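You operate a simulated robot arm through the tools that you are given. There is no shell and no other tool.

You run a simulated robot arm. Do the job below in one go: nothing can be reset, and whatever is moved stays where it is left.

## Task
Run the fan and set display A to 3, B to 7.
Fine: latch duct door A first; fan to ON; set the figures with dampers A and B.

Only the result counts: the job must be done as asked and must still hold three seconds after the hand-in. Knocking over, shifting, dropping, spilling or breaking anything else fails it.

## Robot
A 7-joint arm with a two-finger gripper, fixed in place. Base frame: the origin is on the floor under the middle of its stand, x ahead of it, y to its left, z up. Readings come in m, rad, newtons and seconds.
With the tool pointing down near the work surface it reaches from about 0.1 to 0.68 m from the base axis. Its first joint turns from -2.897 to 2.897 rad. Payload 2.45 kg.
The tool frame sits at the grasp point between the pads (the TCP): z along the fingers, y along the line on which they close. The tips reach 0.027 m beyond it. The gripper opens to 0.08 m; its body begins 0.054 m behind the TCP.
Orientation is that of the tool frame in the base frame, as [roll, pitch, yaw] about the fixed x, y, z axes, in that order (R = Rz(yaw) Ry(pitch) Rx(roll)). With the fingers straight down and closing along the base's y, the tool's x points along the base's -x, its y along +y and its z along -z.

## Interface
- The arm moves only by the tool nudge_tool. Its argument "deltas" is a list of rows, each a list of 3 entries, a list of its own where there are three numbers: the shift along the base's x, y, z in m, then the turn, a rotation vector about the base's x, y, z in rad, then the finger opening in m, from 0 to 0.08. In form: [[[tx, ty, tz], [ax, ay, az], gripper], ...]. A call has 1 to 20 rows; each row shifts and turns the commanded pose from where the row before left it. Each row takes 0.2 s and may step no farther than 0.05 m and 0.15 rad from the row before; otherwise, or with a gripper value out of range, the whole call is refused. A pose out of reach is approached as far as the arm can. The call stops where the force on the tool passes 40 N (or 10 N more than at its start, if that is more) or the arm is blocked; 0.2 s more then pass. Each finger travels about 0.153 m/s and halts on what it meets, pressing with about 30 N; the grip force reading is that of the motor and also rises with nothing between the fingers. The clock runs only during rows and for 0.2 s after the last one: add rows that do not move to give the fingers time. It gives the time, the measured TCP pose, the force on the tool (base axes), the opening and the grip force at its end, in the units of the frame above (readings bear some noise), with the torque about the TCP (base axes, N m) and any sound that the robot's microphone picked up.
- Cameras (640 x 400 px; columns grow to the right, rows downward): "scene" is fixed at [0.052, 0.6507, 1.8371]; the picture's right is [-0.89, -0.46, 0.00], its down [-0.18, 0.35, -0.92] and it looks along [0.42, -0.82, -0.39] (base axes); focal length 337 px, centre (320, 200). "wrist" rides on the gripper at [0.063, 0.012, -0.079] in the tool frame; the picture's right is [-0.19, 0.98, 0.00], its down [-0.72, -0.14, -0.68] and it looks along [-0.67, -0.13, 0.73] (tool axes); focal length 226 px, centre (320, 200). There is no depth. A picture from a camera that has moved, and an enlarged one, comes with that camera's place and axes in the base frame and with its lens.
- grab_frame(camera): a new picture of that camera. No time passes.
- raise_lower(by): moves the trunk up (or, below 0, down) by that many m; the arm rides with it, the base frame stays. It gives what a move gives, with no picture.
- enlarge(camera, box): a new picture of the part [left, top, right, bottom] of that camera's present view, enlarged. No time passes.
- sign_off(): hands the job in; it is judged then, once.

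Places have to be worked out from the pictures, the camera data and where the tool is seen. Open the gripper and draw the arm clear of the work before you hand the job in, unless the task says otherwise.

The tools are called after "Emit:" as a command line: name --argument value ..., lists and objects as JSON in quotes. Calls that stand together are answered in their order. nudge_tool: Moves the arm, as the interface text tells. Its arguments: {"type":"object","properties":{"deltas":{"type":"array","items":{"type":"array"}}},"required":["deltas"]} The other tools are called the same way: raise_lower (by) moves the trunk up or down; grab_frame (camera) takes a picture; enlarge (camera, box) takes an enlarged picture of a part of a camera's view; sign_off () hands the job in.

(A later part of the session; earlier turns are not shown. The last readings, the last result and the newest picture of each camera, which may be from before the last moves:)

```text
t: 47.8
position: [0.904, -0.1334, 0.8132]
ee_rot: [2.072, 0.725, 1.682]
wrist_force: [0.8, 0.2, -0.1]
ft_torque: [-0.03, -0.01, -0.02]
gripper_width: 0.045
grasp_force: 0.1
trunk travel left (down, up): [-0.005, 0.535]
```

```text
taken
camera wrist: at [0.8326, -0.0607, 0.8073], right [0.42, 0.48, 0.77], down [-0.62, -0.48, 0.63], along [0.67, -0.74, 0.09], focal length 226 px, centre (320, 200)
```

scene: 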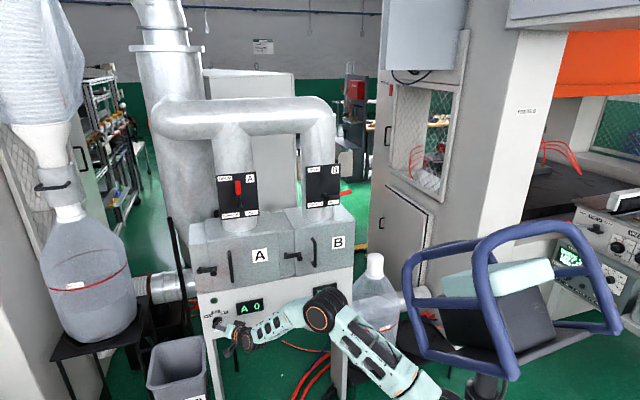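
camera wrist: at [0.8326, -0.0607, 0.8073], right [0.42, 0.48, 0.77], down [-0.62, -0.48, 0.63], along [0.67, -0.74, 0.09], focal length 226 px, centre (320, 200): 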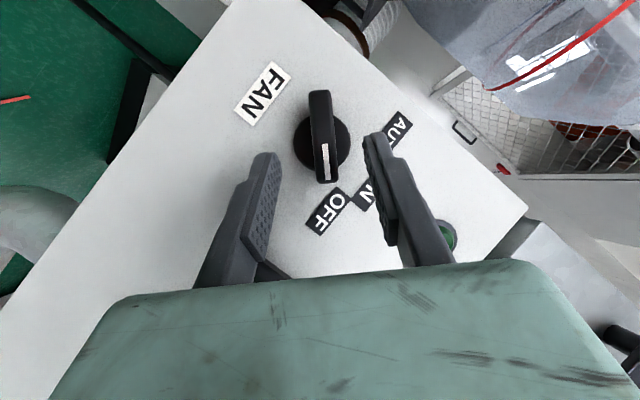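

The bar is centred between the pads. I advance the last 2 cm.

Emit:
nudge_tool --deltas '[[[0.009, -0.0015, -0.0031], [0, 0, 0], 0.045], [[0.009, -0.0015, -0.0031], [0, 0, 0], 0.045], [[0, 0, 0], [0, 0, 0], 0.045]]'

Emit:
grab_frame --camera "wrist"

```text
t: 48.6
position: [0.9246, -0.136, 0.8079]
ee_rot: [2.07, 0.727, 1.683]
wrist_force: [-0.7, 0.1, -0.3]
ft_torque: [-0.04, -0.01, 0.0]
gripper_width: 0.0449
grasp_force: 0.0
trunk travel left (down, up): [-0.005, 0.535]
```

```text
taken
camera wrist: at [0.8505, -0.0631, 0.8012], right [0.42, 0.48, 0.77], down [-0.62, -0.48, 0.63], along [0.67, -0.74, 0.09], focal length 226 px, centre (320, 200)
```

wrist: 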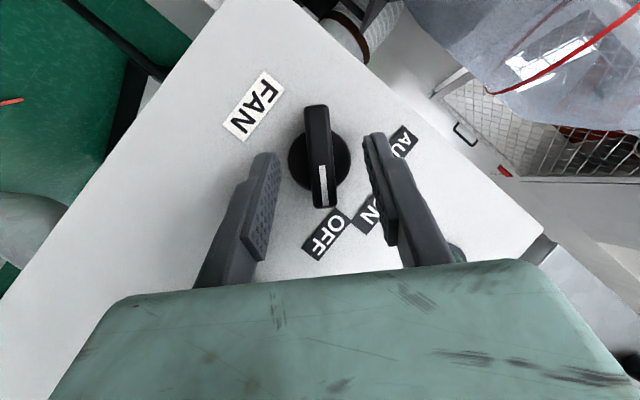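

No contact and the bar is between the pads. I close on it.

Emit:
nudge_tool --deltas '[[[0, 0, 0], [0, 0, 0], 0.02], [[0, 0, 0], [0, 0, 0], 0.005], [[0, 0, 0], [0, 0, 0], 0.0], [[0, 0, 0], [0, 0, 0], 0.0]]'

Emit:
grab_frame --camera "wrist"

```text
t: 49.6
position: [0.9235, -0.1362, 0.8087]
ee_rot: [2.069, 0.725, 1.681]
wrist_force: [6.0, 0.6, 0.6]
ft_torque: [0.56, 0.02, 0.02]
gripper_width: 0.0144
grasp_force: 40.1
trunk travel left (down, up): [-0.005, 0.535]
```

```text
taken
camera wrist: at [0.8508, -0.0631, 0.8016], right [0.42, 0.48, 0.77], down [-0.62, -0.48, 0.63], along [0.67, -0.74, 0.09], focal length 226 px, centre (320, 200)
```

wrist: 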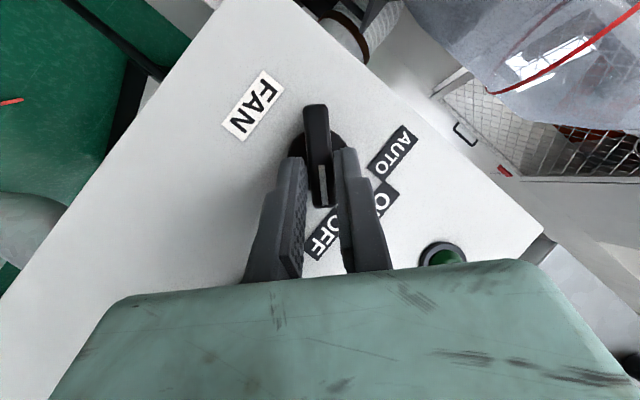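

Gripped: 14.4 mm wide, 40 N. I now twist counter-clockwise (about the tool axis) by about 22° first and look.

Emit:
nudge_tool --deltas '[[[0, 0, 0], [-0.1189, 0.0284, 0.047], 0.0], [[0, 0, 0], [-0.1189, 0.0284, 0.047], 0.0], [[0, 0, 0], [-0.1189, 0.0284, 0.047], 0.0]]'

Emit:
grab_frame --camera "wrist"

Emit:
enlarge --camera "scene" --box '[182, 270, 310, 350]'

```text
t: 50.4
position: [0.9208, -0.1344, 0.8059]
ee_rot: [2.372, 1.041, 2.065]
wrist_force: [-30.2, 7.8, -3.3]
ft_torque: [0.97, -0.22, 0.0]
gripper_width: 0.0174
grasp_force: 43.2
trunk travel left (down, up): [-0.005, 0.535]
```

```text
taken
camera wrist: at [0.8375, -0.0782, 0.7834], right [0.39, 0.77, 0.51], down [-0.49, -0.3, 0.82], along [0.78, -0.57, 0.26], focal length 226 px, centre (320, 200)
```

wrist: 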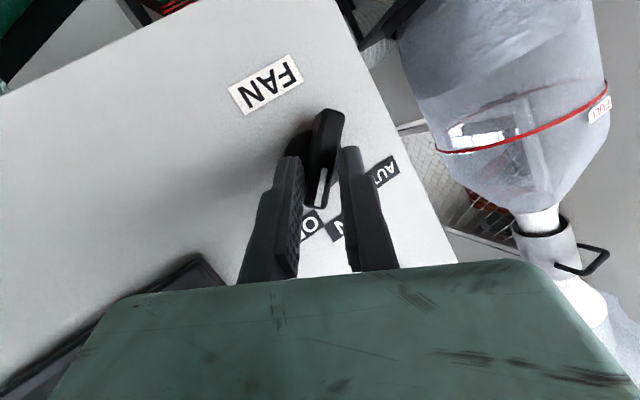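

```text
5.00 times, centred on (246, 310) of scene
camera zoom: at [0.052, 0.6507, 1.8371], right [-0.89, -0.46, 0.0], down [-0.18, 0.35, -0.92], along [0.42, -0.82, -0.39], focal length 1683 px, centre (690, -350)
```

zoom: 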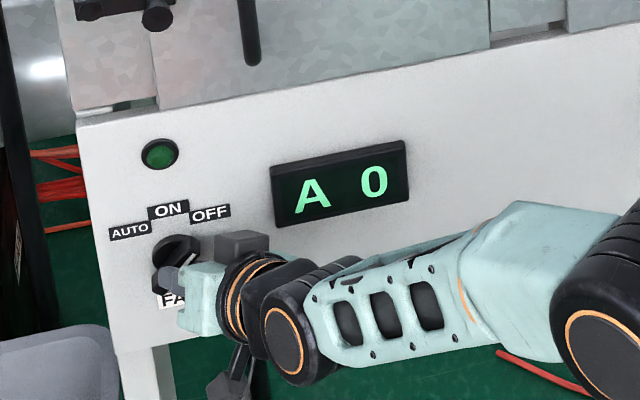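

The pads were pried open slightly (17 mm) and the bar lags the gripper. I zoom in to see how far the knob itself has turned.

Emit:
enlarge --camera "wrist" --box '[240, 80, 420, 250]'

Emit:
enlarge --camera "scene" --box '[200, 305, 248, 345]'

```text
2.35 times, centred on (330, 165) of wrist
camera zoom: at [0.8375, -0.0782, 0.7834], right [0.39, 0.77, 0.51], down [-0.49, -0.3, 0.82], along [0.78, -0.57, 0.26], focal length 532 px, centre (296, 282)
```

zoom: 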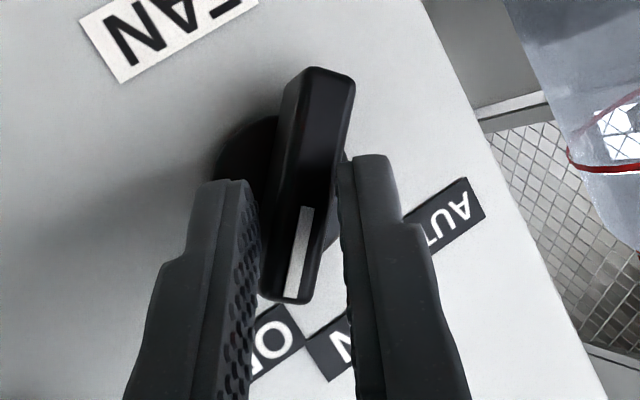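

```text
10.00 times, centred on (224, 325) of scene
camera zoom: at [0.052, 0.6507, 1.8371], right [-0.89, -0.46, 0.0], down [-0.18, 0.35, -0.92], along [0.42, -0.82, -0.39], focal length 3366 px, centre (1280, -1050)
```

zoom: 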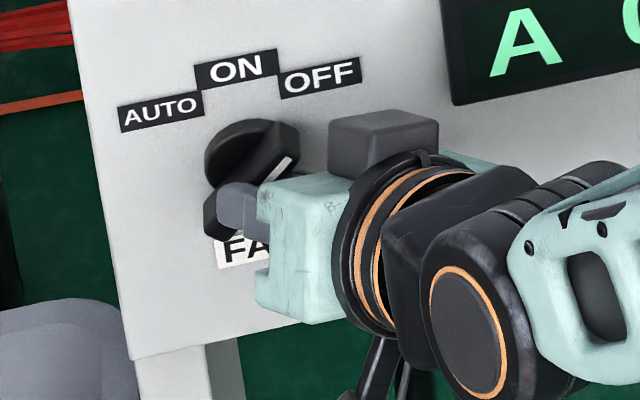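

The bar is being pried between the pads but hasn't clearly moved. I hold the twist for a second to see whether the knob creeps round under the sustained torque.

Emit:
nudge_tool --deltas '[[[0, 0, 0], [0, 0, 0], 0.0], [[0, 0, 0], [0, 0, 0], 0.0], [[0, 0, 0], [0, 0, 0], 0.0], [[0, 0, 0], [0, 0, 0], 0.0], [[0, 0, 0], [0, 0, 0], 0.0]]'

Emit:
enlarge --camera "wrist" --box '[240, 80, 420, 250]'

```text
t: 51.1
position: [0.9216, -0.1356, 0.8059]
ee_rot: [2.369, 1.039, 2.06]
wrist_force: [-18.0, 6.3, 4.6]
ft_torque: [0.55, -0.55, -0.3]
gripper_width: 0.0172
grasp_force: 43.0
trunk travel left (down, up): [-0.005, 0.535]
stopped in row 3: the force on the tool passed its limit at 43 N (the readings are from after the stop); the commanded pose is now the measured one
```

```text
2.35 times, centred on (330, 165) of wrist
camera zoom: at [0.8376, -0.0781, 0.7835], right [0.39, 0.76, 0.51], down [-0.5, -0.3, 0.82], along [0.78, -0.57, 0.26], focal length 532 px, centre (296, 282)
```

zoom: 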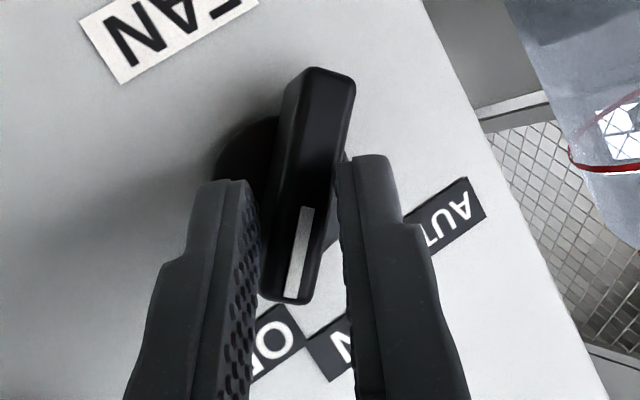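

The tips press outward off the panel (17–40 N along the normal), so I am jammed a few millimetres too deep. I ease out 4 mm while keeping the grip and twist further.

Emit:
nudge_tool --deltas '[[[-0.0029, 0.0028, 0], [0, 0, 0], 0.0], [[0, 0, 0], [-0.1189, 0.0284, 0.047], 0.0], [[0, 0, 0], [-0.1189, 0.0284, 0.047], 0.0]]'

Emit:
enlarge --camera "wrist" --box '[240, 80, 420, 250]'

Emit:
enlarge --camera "scene" --box '[200, 305, 248, 345]'

```text
t: 51.9
position: [0.9176, -0.1341, 0.8013]
ee_rot: [2.842, 1.174, 2.579]
wrist_force: [-23.3, -1.2, -11.6]
ft_torque: [0.08, 0.11, -0.29]
gripper_width: 0.0
grasp_force: 30.0
trunk travel left (down, up): [-0.005, 0.535]
```

```text
2.35 times, centred on (330, 165) of wrist
camera zoom: at [0.8281, -0.0911, 0.7729], right [0.34, 0.9, 0.29], down [-0.42, -0.13, 0.9], along [0.84, -0.42, 0.33], focal length 532 px, centre (296, 282)
```

zoom: 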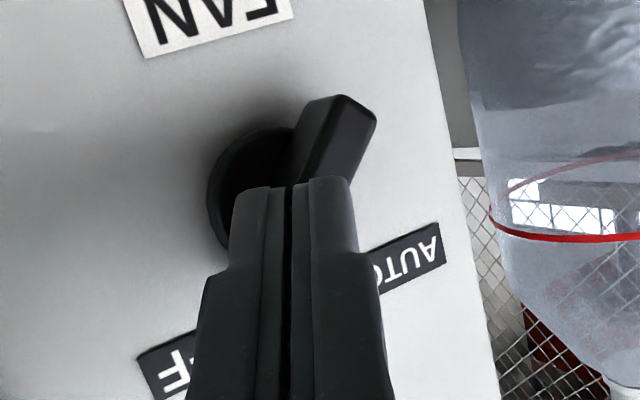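

```text
10.00 times, centred on (224, 325) of scene
camera zoom: at [0.052, 0.6507, 1.8371], right [-0.89, -0.46, 0.0], down [-0.18, 0.35, -0.92], along [0.42, -0.82, -0.39], focal length 3366 px, centre (1280, -1050)
```

zoom: 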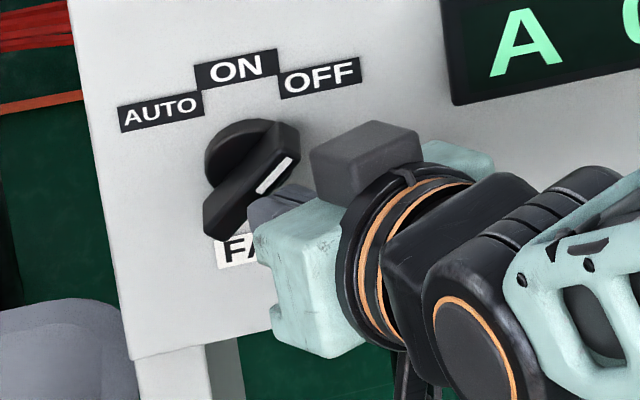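

The pads slipped off in front of the bar; the knob is still at OFF. The arm clearly has more reach left (elbow still well bent), so I back out and square the tool up to the panel (yaw about -23° more, pitch up) for a full-depth grip.

Emit:
nudge_tool --deltas '[[[-0.023, 0.0055, 0.009], [0, 0, 0], 0.0], [[-0.03, 0.008, 0.009], [0, 0, 0], 0.03], [[-0.02, 0.01, 0.0], [0, 0, -0.133], 0.045], [[0, 0, 0], [0, 0, -0.133], 0.045], [[0, 0, 0], [0, 0, -0.133], 0.045], [[0, 0, 0], [-0.059, -0.0806, 0], 0.045], [[0, 0, 0], [-0.059, -0.0806, 0], 0.045]]'

Emit:
grab_frame --camera "scene"

Emit:
grab_frame --camera "wrist"

```text
t: 53.5
position: [0.8469, -0.1095, 0.8227]
ee_rot: [2.516, 1.358, 1.87]
wrist_force: [0.7, 0.3, 0.0]
ft_torque: [0.0, 0.02, 0.0]
gripper_width: 0.0449
grasp_force: 0.1
trunk travel left (down, up): [-0.005, 0.535]
```

```text
taken
```

scene: 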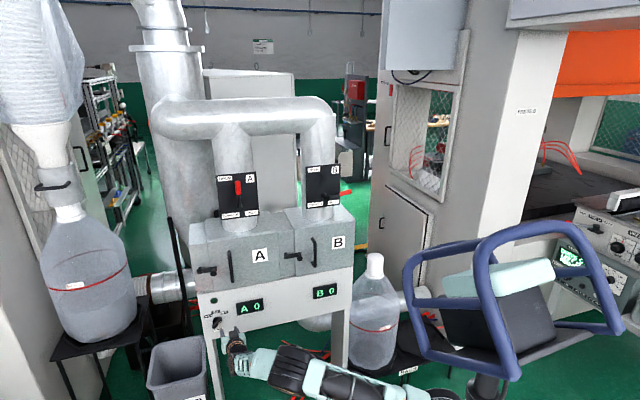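

```text
taken
camera wrist: at [0.7863, -0.0397, 0.7747], right [0.61, 0.73, 0.31], down [-0.58, 0.14, 0.8], along [0.54, -0.67, 0.51], focal length 226 px, centre (320, 200)
```

wrist: 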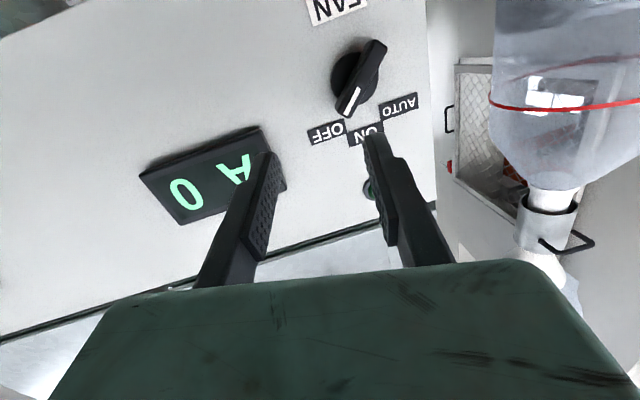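

The tool is now nearly square to the panel (7° yaw, 10° pitch) with no reach warnings; the knob re-measures at depth 0.776, z 0.798. I roll +37° to match the bar and move to 5 cm in front of it.

Emit:
nudge_tool --deltas '[[[0.0082, 0.0019, -0.0025], [0.1023, -0.0755, -0.0221], 0.045], [[0.0082, 0.0019, -0.0025], [0.1023, -0.0755, -0.0221], 0.045], [[0.0082, 0.0019, -0.0025], [0.1023, -0.0755, -0.0221], 0.045], [[0.0082, 0.0019, -0.0025], [0.1023, -0.0755, -0.0221], 0.045], [[0.0082, 0.0021, -0.0025], [0.1023, -0.0755, -0.0221], 0.045]]'

Emit:
grab_frame --camera "wrist"

Emit:
grab_frame --camera "scene"

```text
t: 54.7
position: [0.8874, -0.1013, 0.8096]
ee_rot: [1.817, 0.782, 1.107]
wrist_force: [0.3, -0.4, 0.2]
ft_torque: [-0.03, -0.05, 0.0]
gripper_width: 0.0449
grasp_force: 0.1
trunk travel left (down, up): [-0.005, 0.535]
```

```text
taken
camera wrist: at [0.8499, -0.0068, 0.7863], right [0.45, 0.37, 0.81], down [-0.84, -0.13, 0.53], along [0.3, -0.92, 0.26], focal length 226 px, centre (320, 200)
```

wrist: 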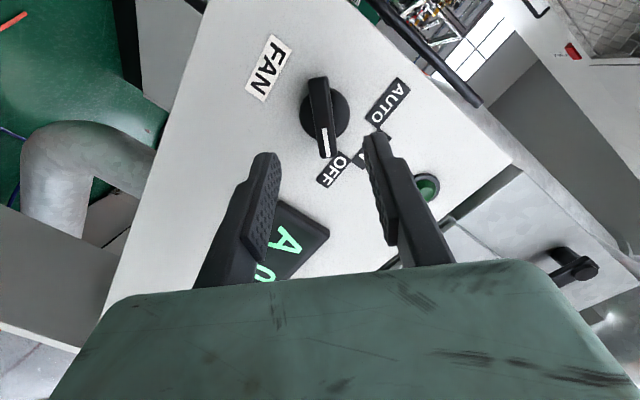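

```text
taken
```

scene: 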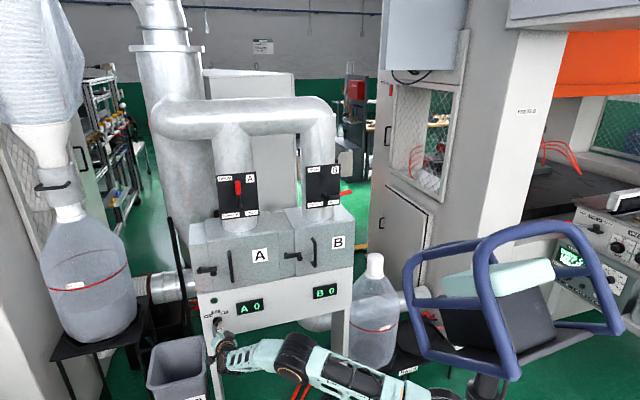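

Aligned: pads are parallel to the bar and the closing axis lies in the panel plane. I advance straight in (about 5 cm) so the pads take the bar over 12 mm of depth.

Emit:
nudge_tool --deltas '[[[0.0135, -0.0091, -0.003], [0, 0, 0], 0.045], [[0.0135, -0.0091, -0.003], [0, 0, 0], 0.045], [[0.0135, -0.0091, -0.003], [0, 0, 0], 0.045], [[0, 0, 0], [0, 0, 0], 0.045]]'

Emit:
grab_frame --camera "wrist"

```text
t: 55.7
position: [0.9291, -0.1274, 0.7995]
ee_rot: [1.815, 0.784, 1.109]
wrist_force: [-0.2, 0.0, -0.5]
ft_torque: [-0.02, 0.0, -0.01]
gripper_width: 0.0449
grasp_force: 0.0
trunk travel left (down, up): [-0.005, 0.535]
```

```text
taken
camera wrist: at [0.8909, -0.0338, 0.7767], right [0.45, 0.37, 0.81], down [-0.84, -0.13, 0.53], along [0.3, -0.92, 0.26], focal length 226 px, centre (320, 200)
```

wrist: 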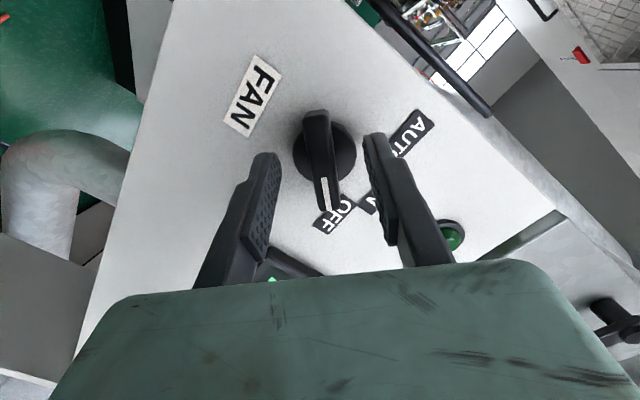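

No contact; the bar's middle is right between the tips. I go 2 mm deeper and close on it.

Emit:
nudge_tool --deltas '[[[0.0016, -0.0012, -0.0003], [0, 0, 0], 0.045], [[0, 0, 0], [0, 0, 0], 0.02], [[0, 0, 0], [0, 0, 0], 0.005], [[0, 0, 0], [0, 0, 0], 0.0], [[0, 0, 0], [0, 0, 0], 0.0]]'

Emit:
enlarge --camera "wrist" --box '[240, 80, 420, 250]'

```text
t: 56.9
position: [0.9303, -0.1288, 0.8026]
ee_rot: [1.814, 0.783, 1.111]
wrist_force: [10.3, -0.7, 3.6]
ft_torque: [0.43, -0.5, 0.21]
gripper_width: 0.0128
grasp_force: 39.7
trunk travel left (down, up): [-0.005, 0.535]
```

```text
2.35 times, centred on (330, 165) of wrist
camera zoom: at [0.8929, -0.0348, 0.7773], right [0.45, 0.37, 0.81], down [-0.84, -0.13, 0.53], along [0.3, -0.92, 0.26], focal length 532 px, centre (296, 282)
```

zoom: 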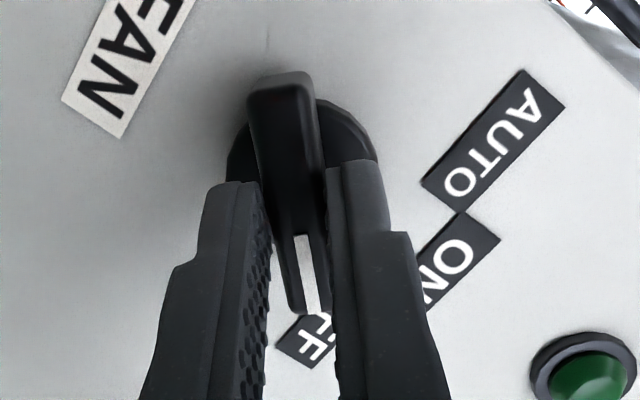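

Firm, well-aligned grip (12.8 mm, 40 N). I twist counter-clockwise about the panel normal, three rows of 7.5° first.

Emit:
nudge_tool --deltas '[[[0, 0, 0], [-0.095, 0.0902, 0], 0.0], [[0, 0, 0], [-0.095, 0.0902, 0], 0.0], [[0, 0, 0], [-0.095, 0.0902, 0], 0.0]]'

Emit:
enlarge --camera "wrist" --box '[240, 80, 420, 250]'

Emit:
enlarge --camera "scene" --box '[182, 270, 310, 350]'

```text
t: 57.7
position: [0.9295, -0.1257, 0.8011]
ee_rot: [2.09, 1.146, 1.342]
wrist_force: [-14.7, 7.4, 11.9]
ft_torque: [1.6, -0.77, 1.04]
gripper_width: 0.0205
grasp_force: 45.0
trunk travel left (down, up): [-0.005, 0.535]
```

```text
2.35 times, centred on (330, 165) of wrist
camera zoom: at [0.8837, -0.0411, 0.7636], right [0.63, 0.57, 0.53], down [-0.67, 0.05, 0.74], along [0.39, -0.82, 0.41], focal length 532 px, centre (296, 282)
```

zoom: 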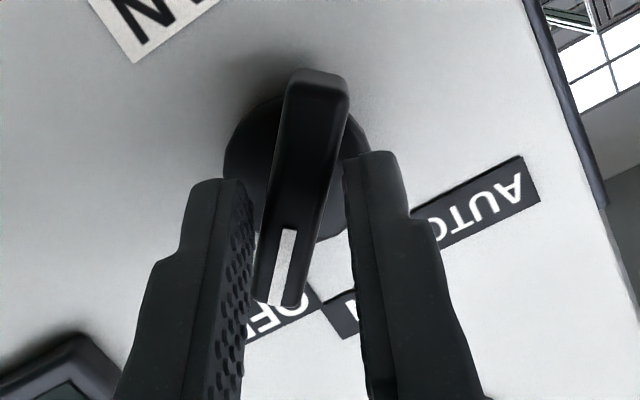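

```text
5.00 times, centred on (246, 310) of scene
camera zoom: at [0.052, 0.6507, 1.8371], right [-0.89, -0.46, 0.0], down [-0.18, 0.35, -0.92], along [0.42, -0.82, -0.39], focal length 1683 px, centre (690, -350)
```

zoom: 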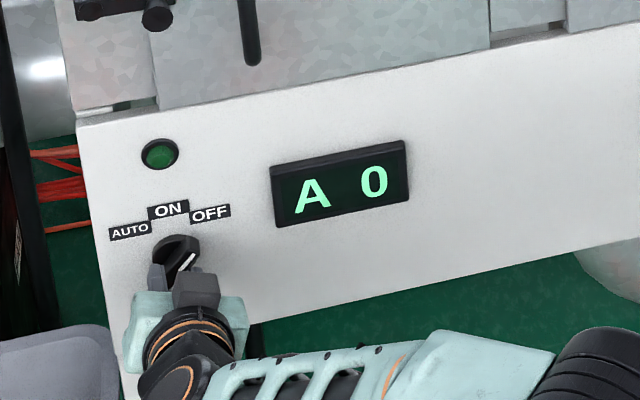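

Torque reads about 1.5 N·m yet the bar seems not to follow. I check the knob's angle closely in the fixed camera.

Emit:
enlarge --camera "scene" --box '[200, 305, 248, 345]'

Emit:
enlarge --camera "scene" --box '[190, 245, 254, 285]'

Emit:
enlarge --camera "scene" --box '[268, 230, 332, 270]'

```text
10.00 times, centred on (224, 325) of scene
camera zoom: at [0.052, 0.6507, 1.8371], right [-0.89, -0.46, 0.0], down [-0.18, 0.35, -0.92], along [0.42, -0.82, -0.39], focal length 3366 px, centre (1280, -1050)
```

zoom: 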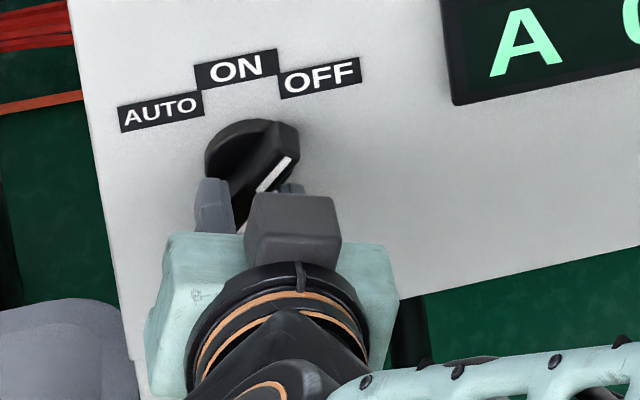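

```text
10.00 times, centred on (222, 265) of scene
camera zoom: at [0.052, 0.6507, 1.8371], right [-0.89, -0.46, 0.0], down [-0.18, 0.35, -0.92], along [0.42, -0.82, -0.39], focal length 3366 px, centre (1300, -450)
```

zoom: 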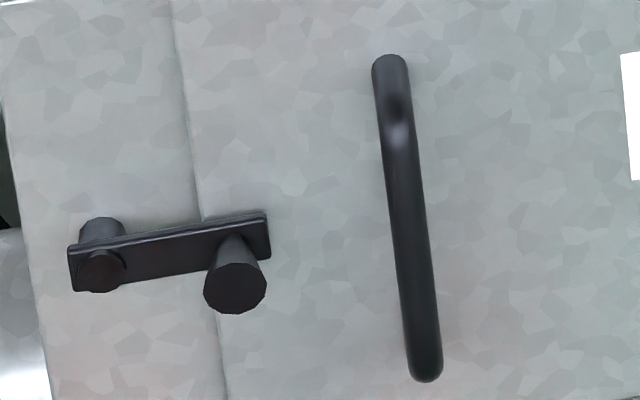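

```text
10.00 times, centred on (300, 250) of scene
camera zoom: at [0.052, 0.6507, 1.8371], right [-0.89, -0.46, 0.0], down [-0.18, 0.35, -0.92], along [0.42, -0.82, -0.39], focal length 3366 px, centre (520, -300)
```

zoom: 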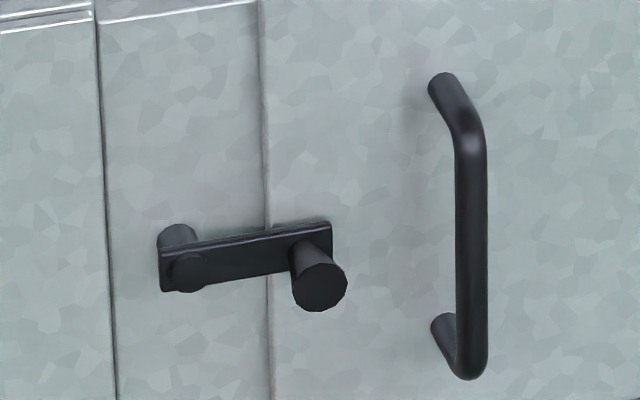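

The knob barely moved (a couple of degrees at most). I continue the twist two more rows, watching whether it breaks free.

Emit:
nudge_tool --deltas '[[[0, 0, 0], [-0.095, 0.0902, 0], 0.0], [[0, 0, 0], [-0.095, 0.0902, 0], 0.0]]'

Emit:
enlarge --camera "wrist" --box '[240, 80, 420, 250]'

Emit:
enlarge --camera "scene" --box '[200, 305, 248, 345]'

```text
t: 58.3
position: [0.929, -0.124, 0.8036]
ee_rot: [2.671, 1.333, 1.899]
wrist_force: [-14.4, 23.7, 11.3]
ft_torque: [2.2, -2.17, 0.87]
gripper_width: 0.0276
grasp_force: 45.0
trunk travel left (down, up): [-0.005, 0.535]
```

```text
2.35 times, centred on (330, 165) of wrist
camera zoom: at [0.8755, -0.0474, 0.758], right [0.71, 0.65, 0.29], down [-0.53, 0.2, 0.83], along [0.47, -0.74, 0.48], focal length 532 px, centre (296, 282)
```

zoom: 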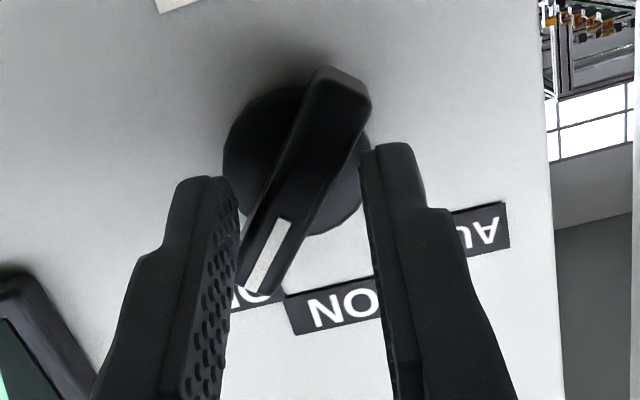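

```text
10.00 times, centred on (224, 325) of scene
camera zoom: at [0.052, 0.6507, 1.8371], right [-0.89, -0.46, 0.0], down [-0.18, 0.35, -0.92], along [0.42, -0.82, -0.39], focal length 3366 px, centre (1280, -1050)
```

zoom: 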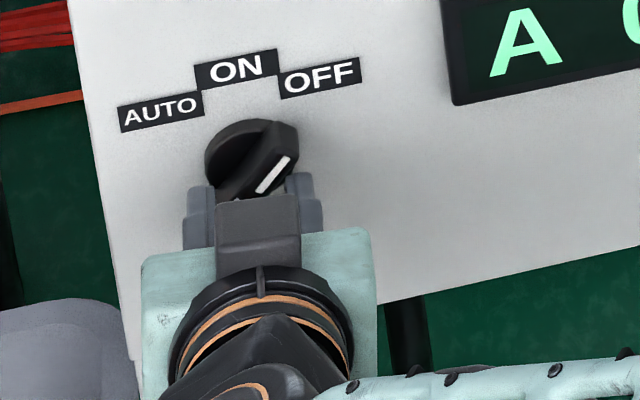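

The torque is now near 2.9 N·m with the knob unmoved, so it is locked rather than stiff; I stop forcing it. I inspect the doors' top seams to see whether door A is really shut behind its latch.

Emit:
enlarge --camera "scene" --box '[185, 210, 281, 270]'

Emit:
enlarge --camera "scene" --box '[270, 195, 366, 255]'

Emit:
enlarge --camera "scene" --box '[185, 255, 281, 315]'

Emit:
enlarge --camera "scene" --box '[260, 235, 356, 295]'

```text
6.67 times, centred on (233, 240) of scene
camera zoom: at [0.052, 0.6507, 1.8371], right [-0.89, -0.46, 0.0], down [-0.18, 0.35, -0.92], along [0.42, -0.82, -0.39], focal length 2244 px, centre (900, -67)
```

zoom: 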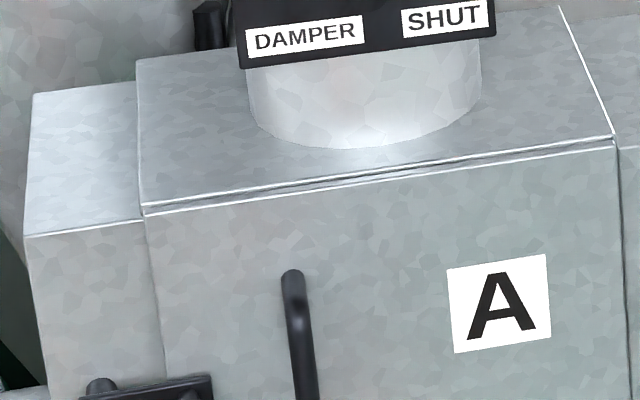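

```text
6.67 times, centred on (318, 225) of scene
camera zoom: at [0.052, 0.6507, 1.8371], right [-0.89, -0.46, 0.0], down [-0.18, 0.35, -0.92], along [0.42, -0.82, -0.39], focal length 2244 px, centre (333, 33)
```

zoom: 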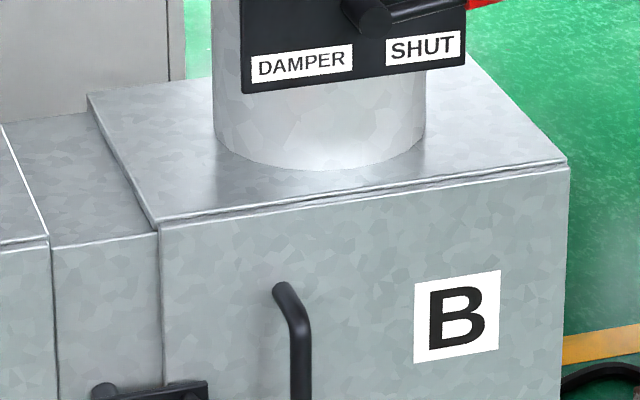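

```text
6.67 times, centred on (233, 285) of scene
camera zoom: at [0.052, 0.6507, 1.8371], right [-0.89, -0.46, 0.0], down [-0.18, 0.35, -0.92], along [0.42, -0.82, -0.39], focal length 2244 px, centre (900, -367)
```

zoom: 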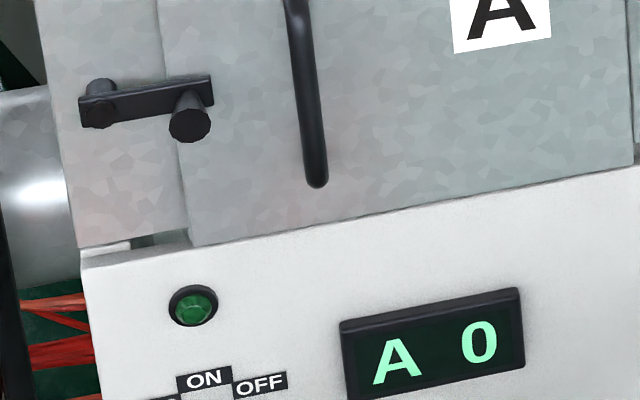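

```text
6.67 times, centred on (308, 265) of scene
camera zoom: at [0.052, 0.6507, 1.8371], right [-0.89, -0.46, 0.0], down [-0.18, 0.35, -0.92], along [0.42, -0.82, -0.39], focal length 2244 px, centre (400, -233)
```

zoom: 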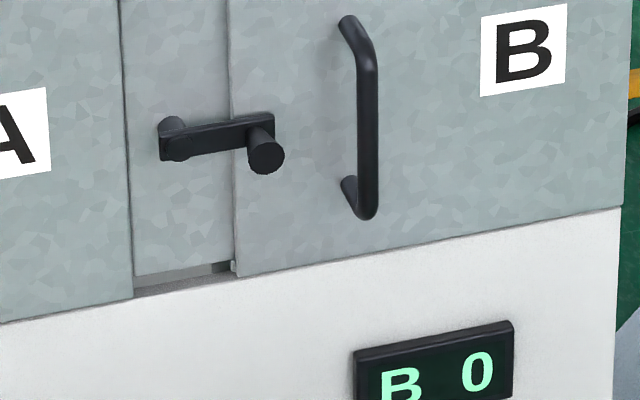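

Both doors sit alike and latch A matches latch B. Before drawing conclusions I hold the present twist for two seconds to see whether the knob creeps (heavy damping) or is truly blocked.

Emit:
nudge_tool --deltas '[[[0, 0, 0], [0, 0, 0], 0.0], [[0, 0, 0], [0, 0, 0], 0.0], [[0, 0, 0], [0, 0, 0], 0.0], [[0, 0, 0], [0, 0, 0], 0.0], [[0, 0, 0], [0, 0, 0], 0.0], [[0, 0, 0], [0, 0, 0], 0.0], [[0, 0, 0], [0, 0, 0], 0.0], [[0, 0, 0], [0, 0, 0], 0.0], [[0, 0, 0], [0, 0, 0], 0.0], [[0, 0, 0], [0, 0, 0], 0.0]]'

Emit:
enlarge --camera "wrist" --box '[240, 80, 420, 250]'

Emit:
enlarge --camera "scene" --box '[200, 305, 248, 345]'

```text
t: 60.5
position: [0.9284, -0.1245, 0.802]
ee_rot: [2.681, 1.337, 1.905]
wrist_force: [-18.9, 29.1, 8.9]
ft_torque: [1.69, -2.02, 0.45]
gripper_width: 0.0281
grasp_force: 45.1
trunk travel left (down, up): [-0.005, 0.535]
```

```text
2.35 times, centred on (330, 165) of wrist
camera zoom: at [0.8755, -0.0475, 0.7578], right [0.71, 0.65, 0.29], down [-0.53, 0.2, 0.83], along [0.48, -0.73, 0.48], focal length 532 px, centre (296, 282)
```

zoom: 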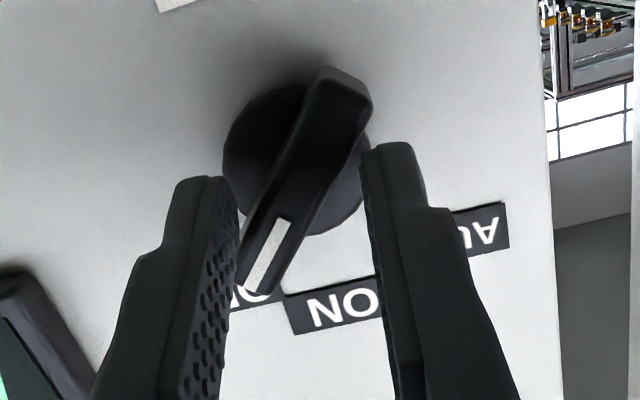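

```text
10.00 times, centred on (224, 325) of scene
camera zoom: at [0.052, 0.6507, 1.8371], right [-0.89, -0.46, 0.0], down [-0.18, 0.35, -0.92], along [0.42, -0.82, -0.39], focal length 3366 px, centre (1280, -1050)
```

zoom: 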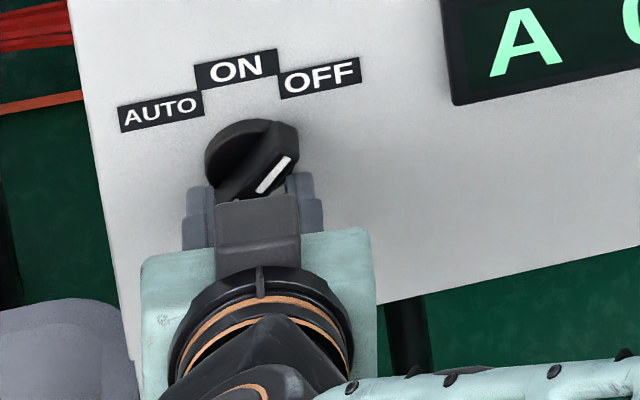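

No creep at all: it is blocked in this direction. I rotate back to relieve the grip and then test lightly (15°) whether the knob gives in the other sense.

Emit:
nudge_tool --deltas '[[[0, 0, 0], [0.095, -0.0902, 0], 0.0], [[0, 0, 0], [0.095, -0.0902, 0], 0.0], [[0, 0, 0], [0.095, -0.0902, 0], 0.0], [[0, 0, 0], [0.095, -0.0902, 0], 0.0], [[0, 0, 0], [0.095, -0.0902, 0], 0.0]]'

Emit:
enlarge --camera "wrist" --box '[240, 80, 420, 250]'

```text
t: 61.7
position: [0.9299, -0.129, 0.8019]
ee_rot: [1.809, 0.782, 1.104]
wrist_force: [27.0, 5.4, 11.3]
ft_torque: [0.17, -0.58, 0.21]
gripper_width: 0.0132
grasp_force: 39.9
trunk travel left (down, up): [-0.005, 0.535]
```

```text
2.35 times, centred on (330, 165) of wrist
camera zoom: at [0.893, -0.0359, 0.778], right [0.45, 0.37, 0.81], down [-0.84, -0.13, 0.52], along [0.3, -0.92, 0.26], focal length 532 px, centre (296, 282)
```

zoom: 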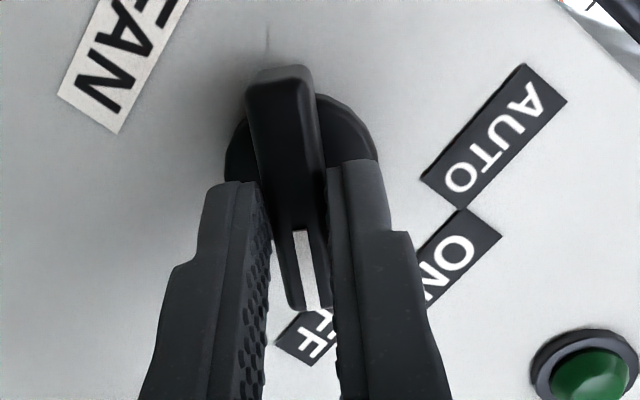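

The knob did not turn either way. Since the instructions say the latch comes first, the fan switch may be interlocked with it, so I compare the two latch levers at higher zoom for any remaining angle difference.

Emit:
enlarge --camera "scene" --box '[194, 260, 222, 280]'

Emit:
enlarge --camera "scene" --box '[280, 246, 308, 266]'

```text
16.00 times, centred on (208, 270) of scene
camera zoom: at [0.052, 0.6507, 1.8371], right [-0.89, -0.46, 0.0], down [-0.18, 0.35, -0.92], along [0.42, -0.82, -0.39], focal length 5386 px, centre (2112, -920)
```

zoom: 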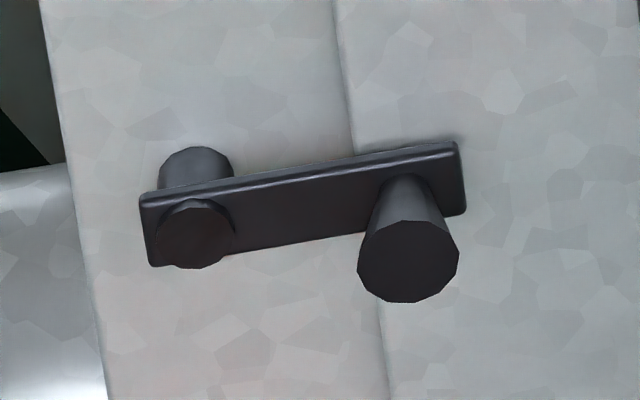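

```text
16.00 times, centred on (294, 256) of scene
camera zoom: at [0.052, 0.6507, 1.8371], right [-0.89, -0.46, 0.0], down [-0.18, 0.35, -0.92], along [0.42, -0.82, -0.39], focal length 5386 px, centre (736, -696)
```

zoom: 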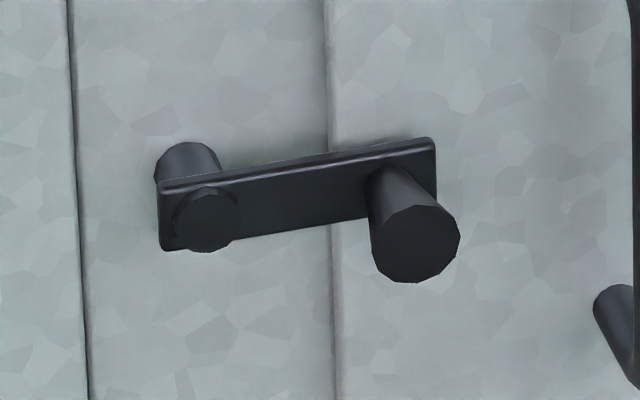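

Both levers are at the same angle, so the latch is done. The bar is still gripped and aligned, so I try a light 15° clockwise test twist to learn whether the knob moves in that sense.

Emit:
nudge_tool --deltas '[[[0, 0, 0], [0.095, -0.0902, 0], 0.0], [[0, 0, 0], [0.095, -0.0902, 0], 0.0]]'

Emit:
enlarge --camera "wrist" --box '[240, 80, 420, 250]'

Emit:
enlarge --camera "scene" --box '[200, 305, 248, 345]'

```text
t: 62.3
position: [0.9292, -0.1295, 0.801]
ee_rot: [1.721, 0.529, 1.053]
wrist_force: [23.9, -2.9, 13.5]
ft_torque: [-0.42, -0.46, -0.25]
gripper_width: 0.0129
grasp_force: 39.5
trunk travel left (down, up): [-0.005, 0.535]
```

```text
2.35 times, centred on (330, 165) of wrist
camera zoom: at [0.8956, -0.0329, 0.7895], right [0.29, 0.21, 0.93], down [-0.92, -0.21, 0.33], along [0.26, -0.96, 0.13], focal length 532 px, centre (296, 282)
```

zoom: 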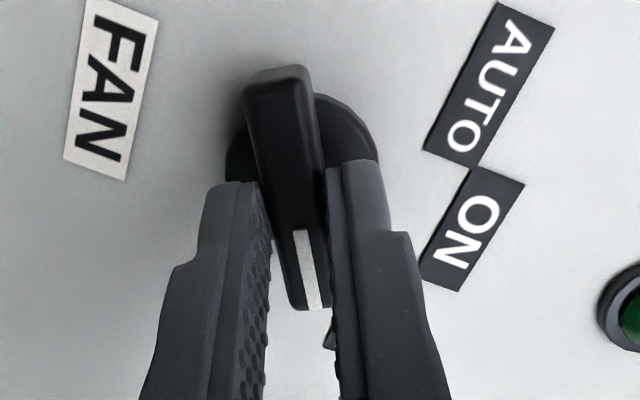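

```text
10.00 times, centred on (224, 325) of scene
camera zoom: at [0.052, 0.6507, 1.8371], right [-0.89, -0.46, 0.0], down [-0.18, 0.35, -0.92], along [0.42, -0.82, -0.39], focal length 3366 px, centre (1280, -1050)
```

zoom: 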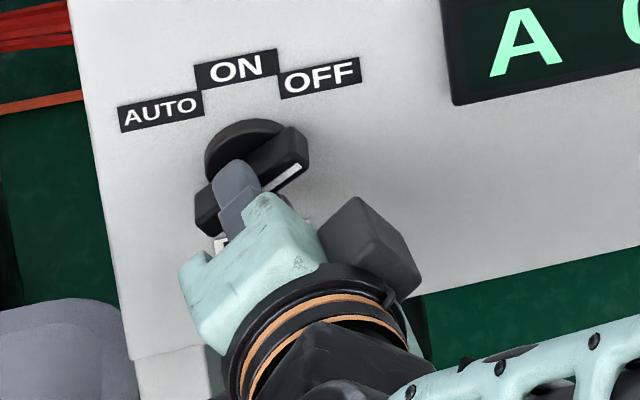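

Clockwise the knob turns freely with the gripper (now about 15° past OFF, torque near zero), so it is a live joint. I turn it back to OFF and feel again where the counter-clockwise block begins.

Emit:
nudge_tool --deltas '[[[0, 0, 0], [-0.095, 0.0902, 0], 0.0], [[0, 0, 0], [-0.095, 0.0902, 0], 0.0], [[0, 0, 0], [-0.0475, 0.0451, 0], 0.0]]'

Emit:
enlarge --camera "wrist" --box '[240, 80, 420, 250]'

Emit:
enlarge --camera "scene" --box '[200, 305, 248, 345]'

```text
t: 63.1
position: [0.9294, -0.1291, 0.8022]
ee_rot: [1.841, 0.847, 1.128]
wrist_force: [19.1, -4.0, 19.4]
ft_torque: [0.42, -0.86, 0.2]
gripper_width: 0.0143
grasp_force: 40.4
trunk travel left (down, up): [-0.005, 0.535]
```

```text
2.35 times, centred on (330, 165) of wrist
camera zoom: at [0.8909, -0.0363, 0.7757], right [0.49, 0.41, 0.77], down [-0.82, -0.1, 0.57], along [0.31, -0.91, 0.29], focal length 532 px, centre (296, 282)
```

zoom: 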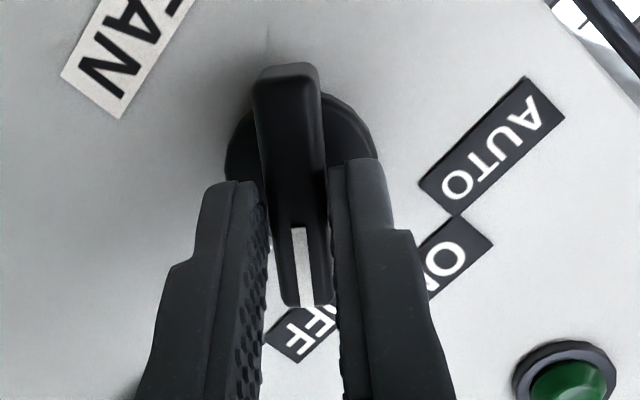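

```text
10.00 times, centred on (224, 325) of scene
camera zoom: at [0.052, 0.6507, 1.8371], right [-0.89, -0.46, 0.0], down [-0.18, 0.35, -0.92], along [0.42, -0.82, -0.39], focal length 3366 px, centre (1280, -1050)
```

zoom: 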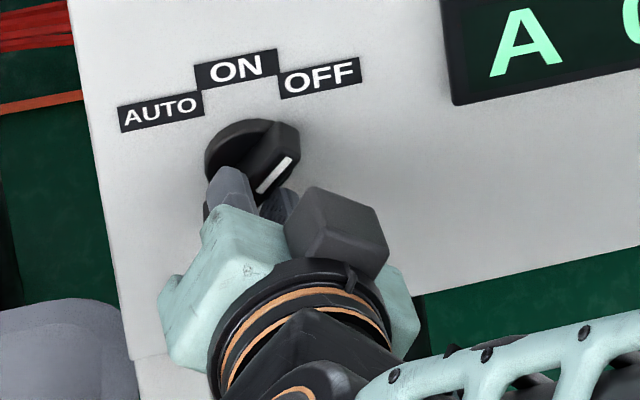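

There is a hard stop right at OFF against turning counter-clockwise, while clockwise is free. I turn it clockwise in steps of 15° and watch the displays and lamp.

Emit:
nudge_tool --deltas '[[[0, 0, 0], [0.0475, -0.0451, 0], 0.0], [[0, 0, 0], [0.095, -0.0902, 0], 0.0], [[0, 0, 0], [0.095, -0.0902, 0], 0.0], [[0, 0, 0], [0.095, -0.0902, 0], 0.0], [[0, 0, 0], [0.095, -0.0902, 0], 0.0]]'

Emit:
enlarge --camera "scene" --box '[182, 270, 310, 350]'

Emit:
enlarge --camera "wrist" --box '[240, 80, 420, 250]'

```text
t: 64.3
position: [0.9287, -0.1294, 0.7997]
ee_rot: [1.66, 0.274, 1.028]
wrist_force: [11.8, -7.3, 14.6]
ft_torque: [-0.44, -0.49, -0.83]
gripper_width: 0.0126
grasp_force: 39.8
trunk travel left (down, up): [-0.005, 0.535]
```

```text
5.00 times, centred on (246, 310) of scene
camera zoom: at [0.052, 0.6507, 1.8371], right [-0.89, -0.46, 0.0], down [-0.18, 0.35, -0.92], along [0.42, -0.82, -0.39], focal length 1683 px, centre (690, -350)
```

zoom: 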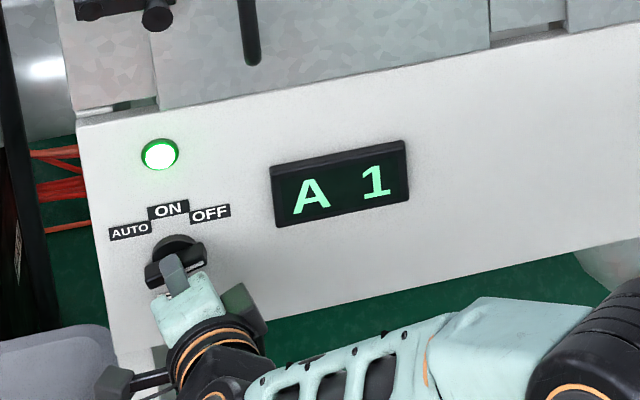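

```text
2.35 times, centred on (330, 165) of wrist
camera zoom: at [0.8955, -0.0313, 0.8015], right [0.12, 0.02, 0.99], down [-0.96, -0.25, 0.12], along [0.25, -0.97, -0.01], focal length 532 px, centre (296, 282)
```

zoom: 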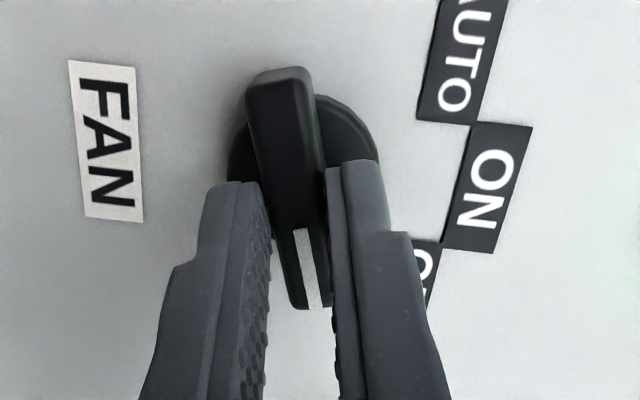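

That starts the fan: the lamp is lit and display A reads 1. So the knob runs clockwise from OFF, with ON one 45° step on; I turn the remaining 15° to centre it on that step.

Emit:
nudge_tool --deltas '[[[0, 0, 0], [0.095, -0.0902, 0], 0.0], [[0, 0, 0], [0.095, -0.0902, 0], 0.0]]'

Emit:
enlarge --camera "scene" --box '[182, 270, 310, 350]'

Emit:
enlarge --camera "wrist" --box '[240, 80, 420, 250]'

Emit:
grab_frame --camera "scene"

```text
t: 64.9
position: [0.9292, -0.1285, 0.8005]
ee_rot: [1.606, 0.018, 1.02]
wrist_force: [2.2, -7.2, 10.3]
ft_torque: [-0.27, -0.37, -0.65]
gripper_width: 0.0128
grasp_force: 39.9
trunk travel left (down, up): [-0.005, 0.535]
```

```text
5.00 times, centred on (246, 310) of scene
camera zoom: at [0.052, 0.6507, 1.8371], right [-0.89, -0.46, 0.0], down [-0.18, 0.35, -0.92], along [0.42, -0.82, -0.39], focal length 1683 px, centre (690, -350)
```

zoom: 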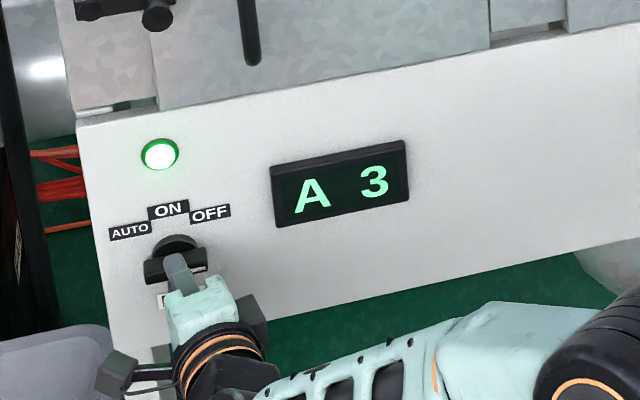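

```text
2.35 times, centred on (330, 165) of wrist
camera zoom: at [0.8939, -0.0329, 0.8134], right [-0.06, -0.17, 0.98], down [-0.96, -0.25, -0.1], along [0.27, -0.95, -0.14], focal length 532 px, centre (296, 282)
```

zoom: 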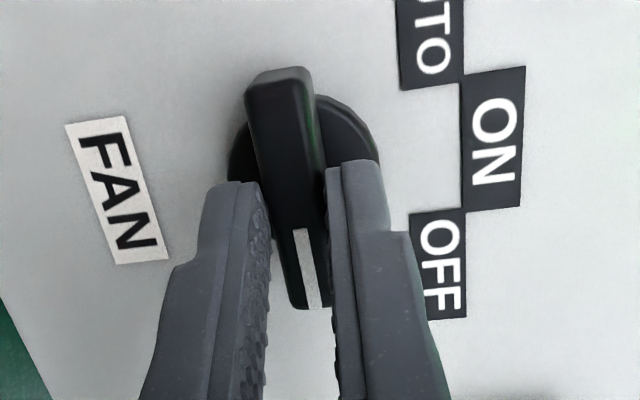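

```text
taken
```

scene: 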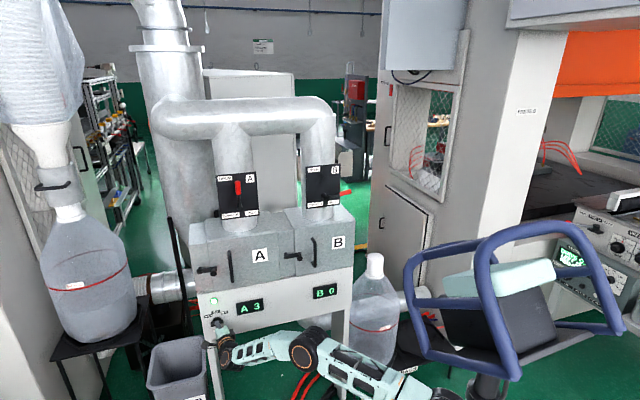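

Lamp lit, display A now reads 3 and may still be spooling up. I open the fingers and back straight out from the knob.

Emit:
nudge_tool --deltas '[[[0, 0, 0], [0, 0, 0], 0.03], [[0, 0, 0], [0, 0, 0], 0.045], [[-0.012, 0.0088, 0.0026], [0, 0, 0], 0.045], [[-0.02, 0.0147, 0.0043], [0, 0, 0], 0.045], [[-0.024, 0.0176, 0.005], [0, 0, 0], 0.045]]'

Emit:
enlarge --camera "scene" --box '[182, 270, 342, 370]'

Emit:
grab_frame --camera "wrist"

```text
t: 66.1
position: [0.8742, -0.087, 0.8131]
ee_rot: [1.604, 0.018, 1.022]
wrist_force: [0.0, 0.6, -0.4]
ft_torque: [-0.01, -0.02, 0.0]
gripper_width: 0.0452
grasp_force: 0.1
trunk travel left (down, up): [-0.005, 0.535]
```

```text
4.00 times, centred on (262, 320) of scene
camera zoom: at [0.052, 0.6507, 1.8371], right [-0.89, -0.46, 0.0], down [-0.18, 0.35, -0.92], along [0.42, -0.82, -0.39], focal length 1346 px, centre (552, -280)
```

zoom: 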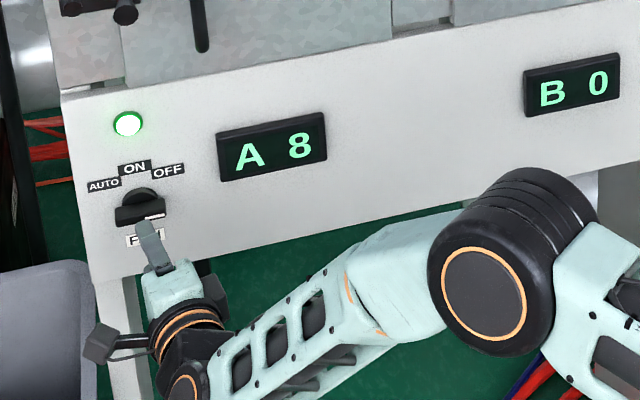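

```text
taken
camera wrist: at [0.8391, 0.01, 0.8258], right [-0.06, -0.17, 0.98], down [-0.96, -0.26, -0.1], along [0.27, -0.95, -0.14], focal length 226 px, centre (320, 200)
```

wrist: 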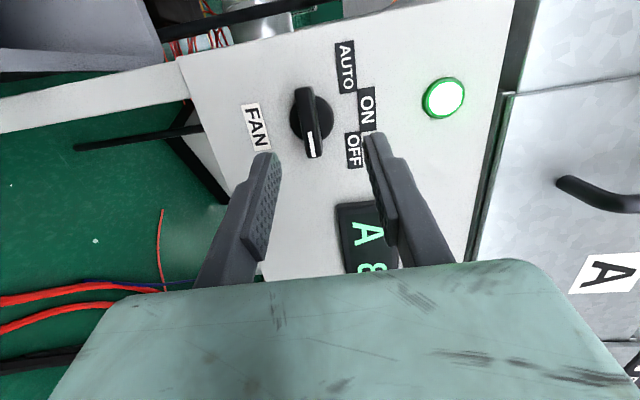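

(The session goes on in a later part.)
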